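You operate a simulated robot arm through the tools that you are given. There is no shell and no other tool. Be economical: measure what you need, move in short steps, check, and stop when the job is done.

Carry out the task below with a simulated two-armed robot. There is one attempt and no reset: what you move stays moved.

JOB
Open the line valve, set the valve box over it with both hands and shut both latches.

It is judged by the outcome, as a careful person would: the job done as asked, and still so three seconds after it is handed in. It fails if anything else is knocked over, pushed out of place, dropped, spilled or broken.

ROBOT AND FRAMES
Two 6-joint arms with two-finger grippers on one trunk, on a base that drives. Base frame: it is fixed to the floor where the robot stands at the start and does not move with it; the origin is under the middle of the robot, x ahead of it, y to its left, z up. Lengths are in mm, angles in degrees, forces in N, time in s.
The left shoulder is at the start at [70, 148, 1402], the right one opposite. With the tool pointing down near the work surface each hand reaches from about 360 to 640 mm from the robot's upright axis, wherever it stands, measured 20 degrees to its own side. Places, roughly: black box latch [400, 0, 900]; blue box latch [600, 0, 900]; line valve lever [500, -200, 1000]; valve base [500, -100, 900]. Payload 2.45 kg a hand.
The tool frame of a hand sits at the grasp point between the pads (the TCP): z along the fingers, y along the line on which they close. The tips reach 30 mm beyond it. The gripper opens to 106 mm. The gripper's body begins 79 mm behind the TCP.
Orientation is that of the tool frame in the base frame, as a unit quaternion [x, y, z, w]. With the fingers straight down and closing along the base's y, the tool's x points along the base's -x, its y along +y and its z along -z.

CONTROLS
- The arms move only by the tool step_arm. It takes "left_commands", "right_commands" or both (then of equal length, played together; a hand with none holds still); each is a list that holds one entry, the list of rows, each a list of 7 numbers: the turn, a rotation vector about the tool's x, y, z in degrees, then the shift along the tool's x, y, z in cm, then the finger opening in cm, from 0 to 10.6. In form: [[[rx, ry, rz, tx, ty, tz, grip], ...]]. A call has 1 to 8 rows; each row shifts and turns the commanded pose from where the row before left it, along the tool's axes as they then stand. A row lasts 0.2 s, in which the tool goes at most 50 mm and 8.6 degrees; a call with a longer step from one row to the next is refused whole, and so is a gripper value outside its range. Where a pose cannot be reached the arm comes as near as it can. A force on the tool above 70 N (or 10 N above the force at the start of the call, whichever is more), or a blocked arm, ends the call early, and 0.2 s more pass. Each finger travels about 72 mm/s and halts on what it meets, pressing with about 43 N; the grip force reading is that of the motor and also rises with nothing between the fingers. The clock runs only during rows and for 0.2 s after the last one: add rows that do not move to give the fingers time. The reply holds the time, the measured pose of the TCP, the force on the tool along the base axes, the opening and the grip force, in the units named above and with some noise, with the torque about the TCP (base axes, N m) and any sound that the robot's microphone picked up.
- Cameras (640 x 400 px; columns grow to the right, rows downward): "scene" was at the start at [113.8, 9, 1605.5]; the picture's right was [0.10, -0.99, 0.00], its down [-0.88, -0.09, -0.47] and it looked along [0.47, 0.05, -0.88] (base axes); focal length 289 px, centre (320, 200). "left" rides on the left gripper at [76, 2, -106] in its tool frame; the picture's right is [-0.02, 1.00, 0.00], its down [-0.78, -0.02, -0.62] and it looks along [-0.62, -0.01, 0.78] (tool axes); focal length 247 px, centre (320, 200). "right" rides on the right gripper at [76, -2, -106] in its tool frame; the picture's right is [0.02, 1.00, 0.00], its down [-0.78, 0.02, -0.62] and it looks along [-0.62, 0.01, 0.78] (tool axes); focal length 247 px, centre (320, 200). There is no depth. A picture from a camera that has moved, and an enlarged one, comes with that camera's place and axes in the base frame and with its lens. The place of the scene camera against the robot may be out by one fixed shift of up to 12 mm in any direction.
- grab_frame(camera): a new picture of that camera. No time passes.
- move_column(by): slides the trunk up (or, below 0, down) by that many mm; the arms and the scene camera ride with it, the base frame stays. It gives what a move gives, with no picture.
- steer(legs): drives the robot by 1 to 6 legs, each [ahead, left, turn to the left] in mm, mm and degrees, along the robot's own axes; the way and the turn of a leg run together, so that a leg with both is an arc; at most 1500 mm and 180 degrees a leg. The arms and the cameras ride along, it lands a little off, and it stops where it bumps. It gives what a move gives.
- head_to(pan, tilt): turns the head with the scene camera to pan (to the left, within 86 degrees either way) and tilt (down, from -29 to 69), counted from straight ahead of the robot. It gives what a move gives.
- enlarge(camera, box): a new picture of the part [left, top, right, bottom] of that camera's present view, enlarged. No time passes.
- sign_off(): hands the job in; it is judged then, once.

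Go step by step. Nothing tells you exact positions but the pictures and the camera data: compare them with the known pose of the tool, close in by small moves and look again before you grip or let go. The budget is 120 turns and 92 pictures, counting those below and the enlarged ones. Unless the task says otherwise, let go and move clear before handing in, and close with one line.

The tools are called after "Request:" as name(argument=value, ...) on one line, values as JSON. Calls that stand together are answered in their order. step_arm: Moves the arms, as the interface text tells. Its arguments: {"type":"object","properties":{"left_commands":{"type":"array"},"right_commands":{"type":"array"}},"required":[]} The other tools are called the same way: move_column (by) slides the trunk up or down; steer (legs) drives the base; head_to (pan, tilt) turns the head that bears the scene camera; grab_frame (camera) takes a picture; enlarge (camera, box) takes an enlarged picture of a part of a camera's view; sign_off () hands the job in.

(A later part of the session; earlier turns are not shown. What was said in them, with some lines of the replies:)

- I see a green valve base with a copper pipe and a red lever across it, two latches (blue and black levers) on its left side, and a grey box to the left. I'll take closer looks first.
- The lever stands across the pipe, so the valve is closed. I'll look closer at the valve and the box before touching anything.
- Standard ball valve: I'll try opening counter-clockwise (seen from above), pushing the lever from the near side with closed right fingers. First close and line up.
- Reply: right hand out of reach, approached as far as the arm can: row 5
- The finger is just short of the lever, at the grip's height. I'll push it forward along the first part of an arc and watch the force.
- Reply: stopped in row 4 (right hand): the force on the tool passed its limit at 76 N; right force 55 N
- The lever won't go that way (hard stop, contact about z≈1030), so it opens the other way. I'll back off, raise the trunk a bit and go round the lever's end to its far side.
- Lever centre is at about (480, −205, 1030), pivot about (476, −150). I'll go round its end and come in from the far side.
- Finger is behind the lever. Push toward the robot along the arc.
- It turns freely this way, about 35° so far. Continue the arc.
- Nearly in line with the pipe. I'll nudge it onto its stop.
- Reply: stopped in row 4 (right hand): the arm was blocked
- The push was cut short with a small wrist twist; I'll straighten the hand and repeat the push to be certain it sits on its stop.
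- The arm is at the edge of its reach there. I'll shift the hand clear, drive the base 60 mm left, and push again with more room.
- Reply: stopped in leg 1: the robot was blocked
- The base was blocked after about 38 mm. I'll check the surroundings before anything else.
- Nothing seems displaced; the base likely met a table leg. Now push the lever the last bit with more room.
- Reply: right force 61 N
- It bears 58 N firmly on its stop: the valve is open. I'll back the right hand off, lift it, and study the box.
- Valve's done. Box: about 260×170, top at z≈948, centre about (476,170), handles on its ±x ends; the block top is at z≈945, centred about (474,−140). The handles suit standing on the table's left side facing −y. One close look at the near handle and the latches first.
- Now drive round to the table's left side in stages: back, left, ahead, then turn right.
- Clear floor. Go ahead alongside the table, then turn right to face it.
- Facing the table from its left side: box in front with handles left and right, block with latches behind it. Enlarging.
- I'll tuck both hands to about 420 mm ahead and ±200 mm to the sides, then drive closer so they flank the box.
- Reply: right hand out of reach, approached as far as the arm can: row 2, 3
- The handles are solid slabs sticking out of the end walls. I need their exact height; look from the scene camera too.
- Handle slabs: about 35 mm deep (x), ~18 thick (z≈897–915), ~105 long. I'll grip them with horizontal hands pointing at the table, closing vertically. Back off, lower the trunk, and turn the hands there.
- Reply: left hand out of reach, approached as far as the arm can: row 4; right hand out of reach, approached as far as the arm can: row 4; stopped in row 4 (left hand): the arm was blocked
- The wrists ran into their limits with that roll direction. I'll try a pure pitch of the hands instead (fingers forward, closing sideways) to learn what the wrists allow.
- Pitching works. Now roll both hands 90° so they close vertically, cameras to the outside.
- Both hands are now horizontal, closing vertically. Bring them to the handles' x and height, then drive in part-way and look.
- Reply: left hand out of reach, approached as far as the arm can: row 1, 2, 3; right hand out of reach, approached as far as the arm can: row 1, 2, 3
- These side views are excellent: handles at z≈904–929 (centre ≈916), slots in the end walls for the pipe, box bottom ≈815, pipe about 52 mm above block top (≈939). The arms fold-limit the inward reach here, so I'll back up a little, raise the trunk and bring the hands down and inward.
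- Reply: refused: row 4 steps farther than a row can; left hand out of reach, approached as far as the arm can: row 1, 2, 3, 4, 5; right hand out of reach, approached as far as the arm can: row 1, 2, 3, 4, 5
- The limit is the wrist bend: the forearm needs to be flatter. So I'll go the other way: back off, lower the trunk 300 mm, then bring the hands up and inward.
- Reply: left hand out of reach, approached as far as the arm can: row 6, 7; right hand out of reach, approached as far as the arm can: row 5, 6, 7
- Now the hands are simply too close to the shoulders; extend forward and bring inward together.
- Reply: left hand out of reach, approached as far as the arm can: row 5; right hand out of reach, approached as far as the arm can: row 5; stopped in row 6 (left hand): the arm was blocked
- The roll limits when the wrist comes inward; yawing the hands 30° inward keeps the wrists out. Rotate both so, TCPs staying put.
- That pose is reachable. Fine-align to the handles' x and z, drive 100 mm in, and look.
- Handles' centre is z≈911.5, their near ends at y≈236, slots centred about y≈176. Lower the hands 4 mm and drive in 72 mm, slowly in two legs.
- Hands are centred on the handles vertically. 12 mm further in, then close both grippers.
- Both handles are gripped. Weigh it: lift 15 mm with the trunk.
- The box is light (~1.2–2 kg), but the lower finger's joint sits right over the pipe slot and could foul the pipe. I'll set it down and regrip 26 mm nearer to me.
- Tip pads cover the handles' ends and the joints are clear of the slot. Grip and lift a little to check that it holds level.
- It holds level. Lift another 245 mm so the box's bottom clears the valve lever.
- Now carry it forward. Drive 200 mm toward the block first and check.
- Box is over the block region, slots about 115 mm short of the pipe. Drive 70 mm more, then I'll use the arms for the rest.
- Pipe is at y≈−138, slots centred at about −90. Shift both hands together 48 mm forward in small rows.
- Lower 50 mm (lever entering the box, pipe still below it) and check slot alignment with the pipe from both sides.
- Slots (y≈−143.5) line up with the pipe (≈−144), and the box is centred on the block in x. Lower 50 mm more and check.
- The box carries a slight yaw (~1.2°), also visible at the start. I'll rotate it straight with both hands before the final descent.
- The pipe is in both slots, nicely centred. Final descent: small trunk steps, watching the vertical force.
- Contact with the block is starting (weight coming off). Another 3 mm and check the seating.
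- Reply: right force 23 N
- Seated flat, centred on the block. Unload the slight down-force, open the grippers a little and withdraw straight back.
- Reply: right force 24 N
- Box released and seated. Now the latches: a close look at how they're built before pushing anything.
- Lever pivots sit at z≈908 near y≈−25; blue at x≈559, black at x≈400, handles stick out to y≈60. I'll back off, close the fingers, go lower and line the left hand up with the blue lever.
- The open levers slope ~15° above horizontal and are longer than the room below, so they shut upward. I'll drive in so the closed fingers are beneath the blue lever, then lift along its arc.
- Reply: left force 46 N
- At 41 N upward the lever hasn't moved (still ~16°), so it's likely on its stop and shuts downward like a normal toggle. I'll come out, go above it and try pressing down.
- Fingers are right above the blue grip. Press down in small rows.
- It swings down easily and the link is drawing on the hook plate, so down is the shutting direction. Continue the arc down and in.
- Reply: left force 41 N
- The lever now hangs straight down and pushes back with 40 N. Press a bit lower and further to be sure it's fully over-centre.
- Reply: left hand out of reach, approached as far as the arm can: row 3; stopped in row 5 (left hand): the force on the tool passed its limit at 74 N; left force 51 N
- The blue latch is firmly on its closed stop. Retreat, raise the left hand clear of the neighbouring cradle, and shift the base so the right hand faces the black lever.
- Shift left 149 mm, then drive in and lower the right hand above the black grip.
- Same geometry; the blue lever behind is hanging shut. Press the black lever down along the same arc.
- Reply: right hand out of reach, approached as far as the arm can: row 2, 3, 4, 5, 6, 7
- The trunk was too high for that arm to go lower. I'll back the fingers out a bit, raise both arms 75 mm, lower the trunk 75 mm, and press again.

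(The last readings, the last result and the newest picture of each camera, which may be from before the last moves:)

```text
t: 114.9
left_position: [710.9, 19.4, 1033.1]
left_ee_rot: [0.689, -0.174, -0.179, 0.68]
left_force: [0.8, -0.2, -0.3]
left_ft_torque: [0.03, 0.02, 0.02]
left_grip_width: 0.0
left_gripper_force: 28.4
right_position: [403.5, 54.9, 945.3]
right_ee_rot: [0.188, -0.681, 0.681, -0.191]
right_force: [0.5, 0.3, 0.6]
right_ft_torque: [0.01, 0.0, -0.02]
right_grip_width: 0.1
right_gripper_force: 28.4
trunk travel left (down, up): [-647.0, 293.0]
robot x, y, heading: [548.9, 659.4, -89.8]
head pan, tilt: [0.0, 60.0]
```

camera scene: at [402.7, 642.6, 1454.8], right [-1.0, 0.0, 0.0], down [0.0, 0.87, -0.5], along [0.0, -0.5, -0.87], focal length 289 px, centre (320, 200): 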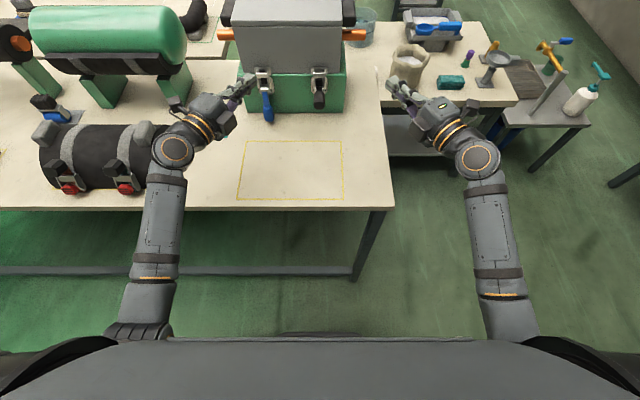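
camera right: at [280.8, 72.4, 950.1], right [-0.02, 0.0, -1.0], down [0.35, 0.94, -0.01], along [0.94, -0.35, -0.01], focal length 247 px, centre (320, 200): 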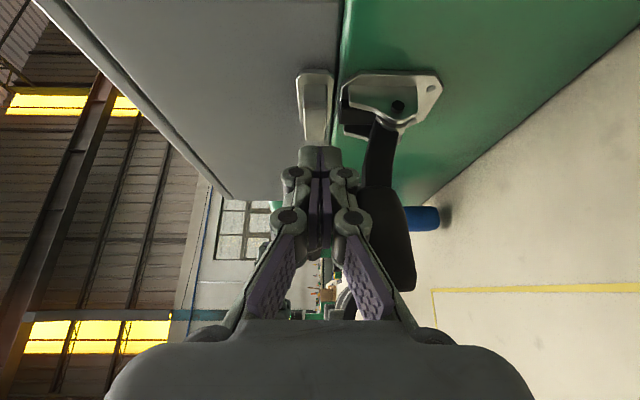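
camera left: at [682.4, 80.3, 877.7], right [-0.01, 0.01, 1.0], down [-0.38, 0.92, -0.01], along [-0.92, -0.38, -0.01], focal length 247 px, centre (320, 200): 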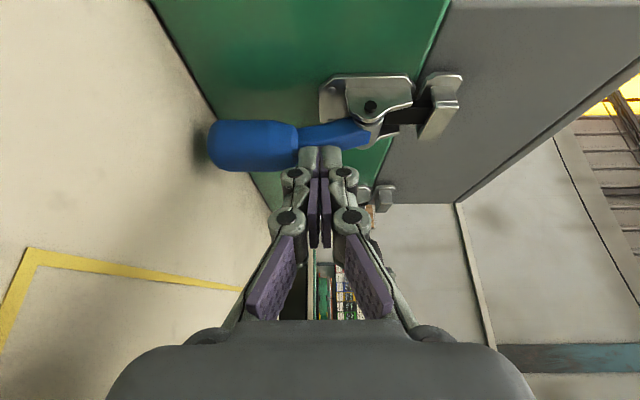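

Request:
step_arm(right_commands=[[[0, 0, 0, 0.8, 0.3, -0.5, 0], [0, 0, 0, 0, 1.0, 0, 0], [0, 0, 0, 0, 1.0, 0, 0], [0, 0, 0, 0.2, 1.6, 0.34, 0], [0, 0, 0, 0.25, 1.6, 0.43, 0], [0, 0, 0, 0.4, 1.0, 0.69, 0], [0, 0, 0, 0.4, 0.4, 0.69, 0], [0, 0, 0, 0, 0, 0, 0]]])

Request:
grab_frame(camera="right")

```text
t: 116.7
left_position: [711.3, 19.6, 1032.7]
left_ee_rot: [0.689, -0.173, -0.178, 0.681]
left_force: [0.3, 0.1, 0.3]
left_ft_torque: [-0.02, -0.01, -0.02]
left_grip_width: 0.0
left_gripper_force: 28.1
right_position: [393.7, 30.7, 876.5]
right_ee_rot: [-0.188, 0.682, -0.68, 0.191]
right_force: [-0.2, 0.6, -0.2]
right_ft_torque: [-0.01, 0.04, 0.0]
right_grip_width: 0.0
right_gripper_force: 28.5
trunk travel left (down, up): [-647.0, 293.0]
robot x, y, heading: [548.8, 654.2, -90.0]
head pan, tilt: [0.0, 60.0]
```

```text
6 pictures are left
camera right: at [274.3, 80.7, 877.3], right [-0.02, -0.01, -1.0], down [0.35, 0.94, -0.01], along [0.94, -0.35, -0.01], focal length 247 px, centre (320, 200)
```

right: 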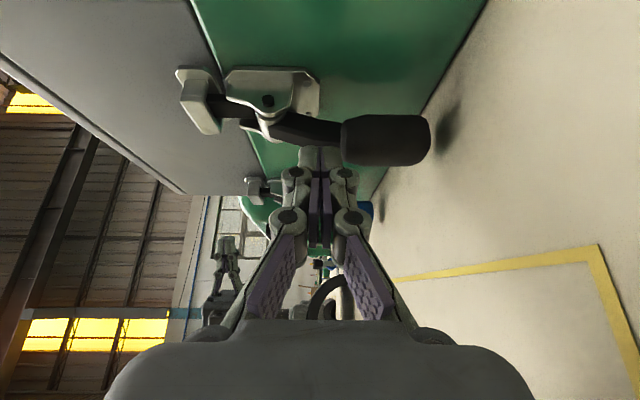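

The black lever is nearly down. Press it fully onto its stop.

Request:
step_arm(right_commands=[[[0, 0, 0, 0.25, 0, 0.43, 0], [0, 0, 0, 0.25, 0, 0.43, 0], [0, 0, 0, 0.25, 0, 0.43, 0], [0, 0, 0, 0.25, 0, 0.43, 0], [0, 0, 0, 0.25, 0, 0.43, 0], [0, 0, 0, 0, 0, 0, 0]]])

Request:
grab_frame(camera="right")

```text
t: 117.6
left_position: [708.6, 26.6, 1039.4]
left_ee_rot: [0.686, -0.175, -0.179, 0.683]
left_force: [-0.3, -0.3, -0.1]
left_ft_torque: [0.05, -0.02, 0.01]
left_grip_width: 0.0
left_gripper_force: 28.4
right_position: [393.6, 27.1, 875.6]
right_ee_rot: [-0.19, 0.683, -0.677, 0.195]
right_force: [-2.9, 37.1, 13.0]
right_ft_torque: [-0.09, -0.01, 0.11]
right_grip_width: 0.0
right_gripper_force: 28.1
trunk travel left (down, up): [-647.0, 293.0]
robot x, y, heading: [553.3, 659.5, -90.3]
head pan, tilt: [0.0, 60.0]
stopped in row 4 (right hand): the force on the tool passed its limit at 74 N (the readings are from after the stop); the commanded pose is now the measured one
```

```text
5 pictures are left
camera right: at [273.9, 76.2, 877.9], right [-0.02, 0.0, -1.0], down [0.34, 0.94, -0.01], along [0.94, -0.34, -0.01], focal length 247 px, centre (320, 200)
```

right: 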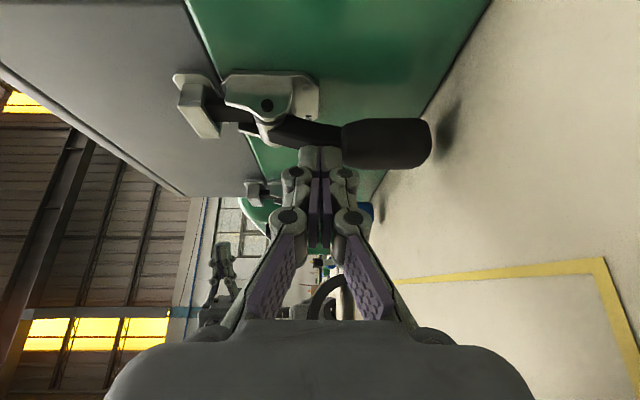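

The black latch is on its closed stop too (74 N, same position as the blue one). Back off clear and check everything.

Request:
steer(legs=[[-200, 0, 0]])

Request:
grab_frame(camera="scene")

Request:
enlarge(camera="scene", box=[300, 0, 440, 90])

```text
t: 119.2
left_position: [710.7, 220.3, 1033.1]
left_ee_rot: [0.69, -0.174, -0.178, 0.68]
left_force: [-0.5, 0.7, 0.1]
left_ft_torque: [0.04, -0.02, 0.03]
left_grip_width: 0.1
left_gripper_force: 28.3
right_position: [396.1, 217.6, 870.7]
right_ee_rot: [-0.189, 0.686, -0.675, 0.194]
right_force: [-1.0, -0.6, 0.0]
right_ft_torque: [-0.02, -0.01, 0.0]
right_grip_width: 0.0
right_gripper_force: 28.8
trunk travel left (down, up): [-647.0, 293.0]
robot x, y, heading: [554.2, 861.3, -90.0]
head pan, tilt: [0.0, 60.0]
```

```text
4 pictures are left
camera scene: at [550.1, 745.5, 1379.9], right [-1.0, 0.0, 0.0], down [0.0, 0.87, -0.5], along [0.0, -0.5, -0.87], focal length 289 px, centre (320, 200)
```

scene: 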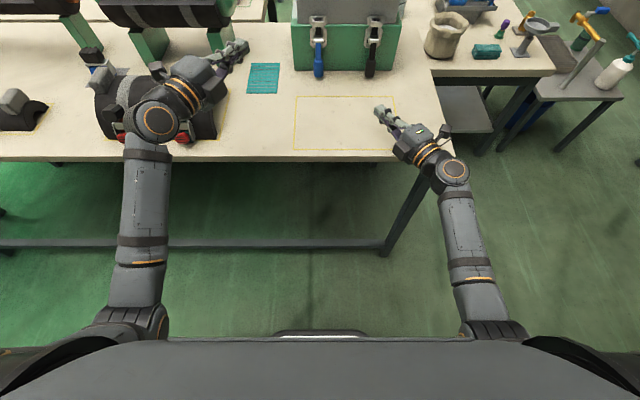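

```text
4.44 times, centred on (370, 45) of scene
camera zoom: at [550.1, 745.5, 1379.9], right [-1.0, 0.0, 0.0], down [0.0, 0.87, -0.5], along [0.0, -0.5, -0.87], focal length 1283 px, centre (98, 889)
```

zoom: 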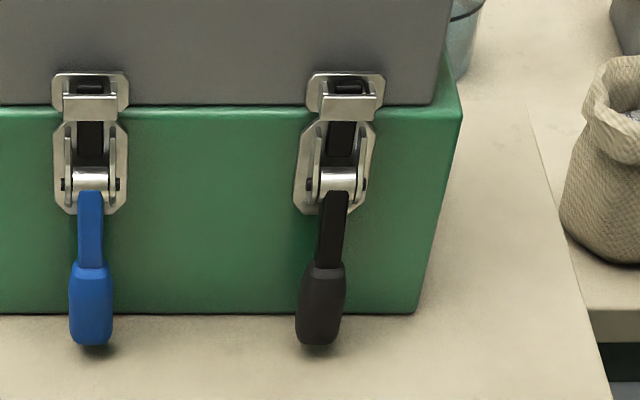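

Both latches are down with their hooks in the keepers. One last look at the whole box.

Request:
head_to(pan=-5, tilt=40)

Request:
enlarge(camera="scene", box=[200, 40, 440, 190])

```text
t: 120.1
left_position: [711.6, 219.5, 1033.3]
left_ee_rot: [0.69, -0.174, -0.178, 0.68]
left_force: [0.2, -0.4, -0.3]
left_ft_torque: [-0.03, 0.0, -0.01]
left_grip_width: 0.0
left_gripper_force: 28.4
right_position: [395.5, 218.3, 869.2]
right_ee_rot: [-0.189, 0.687, -0.674, 0.195]
right_force: [0.4, -0.6, 0.4]
right_ft_torque: [-0.02, 0.0, -0.01]
right_grip_width: 0.0
right_gripper_force: 28.5
trunk travel left (down, up): [-647.0, 293.0]
robot x, y, heading: [551.0, 859.3, -90.1]
head pan, tilt: [-5.0, 40.0]
```

```text
2.67 times, centred on (320, 115) of scene
camera zoom: at [542.8, 726.4, 1406.4], right [-1.0, 0.09, 0.0], down [0.06, 0.64, -0.77], along [-0.07, -0.76, -0.64], focal length 770 px, centre (320, 427)
```

zoom: 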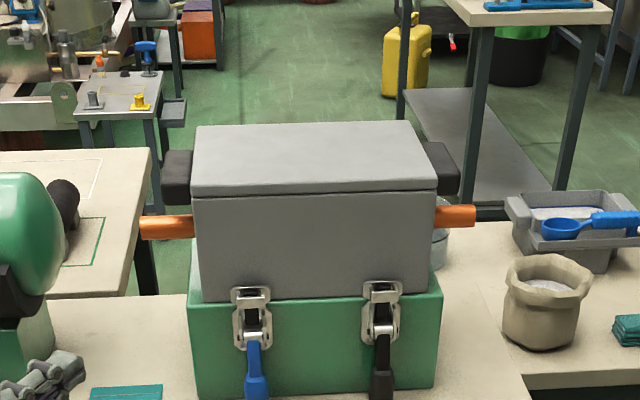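

The box sits level over the valve with the pipe through its slots, both latches are shut, and the hands are clear. Handing in.

Request:
sign_off()

```text
The job is handed in.
```

The line valve is open, the valve box is seated over it (lifted and placed with both hands), both latches are shut, and I saw nothing else knocked over or moved in the last pictures before I handed the job in.
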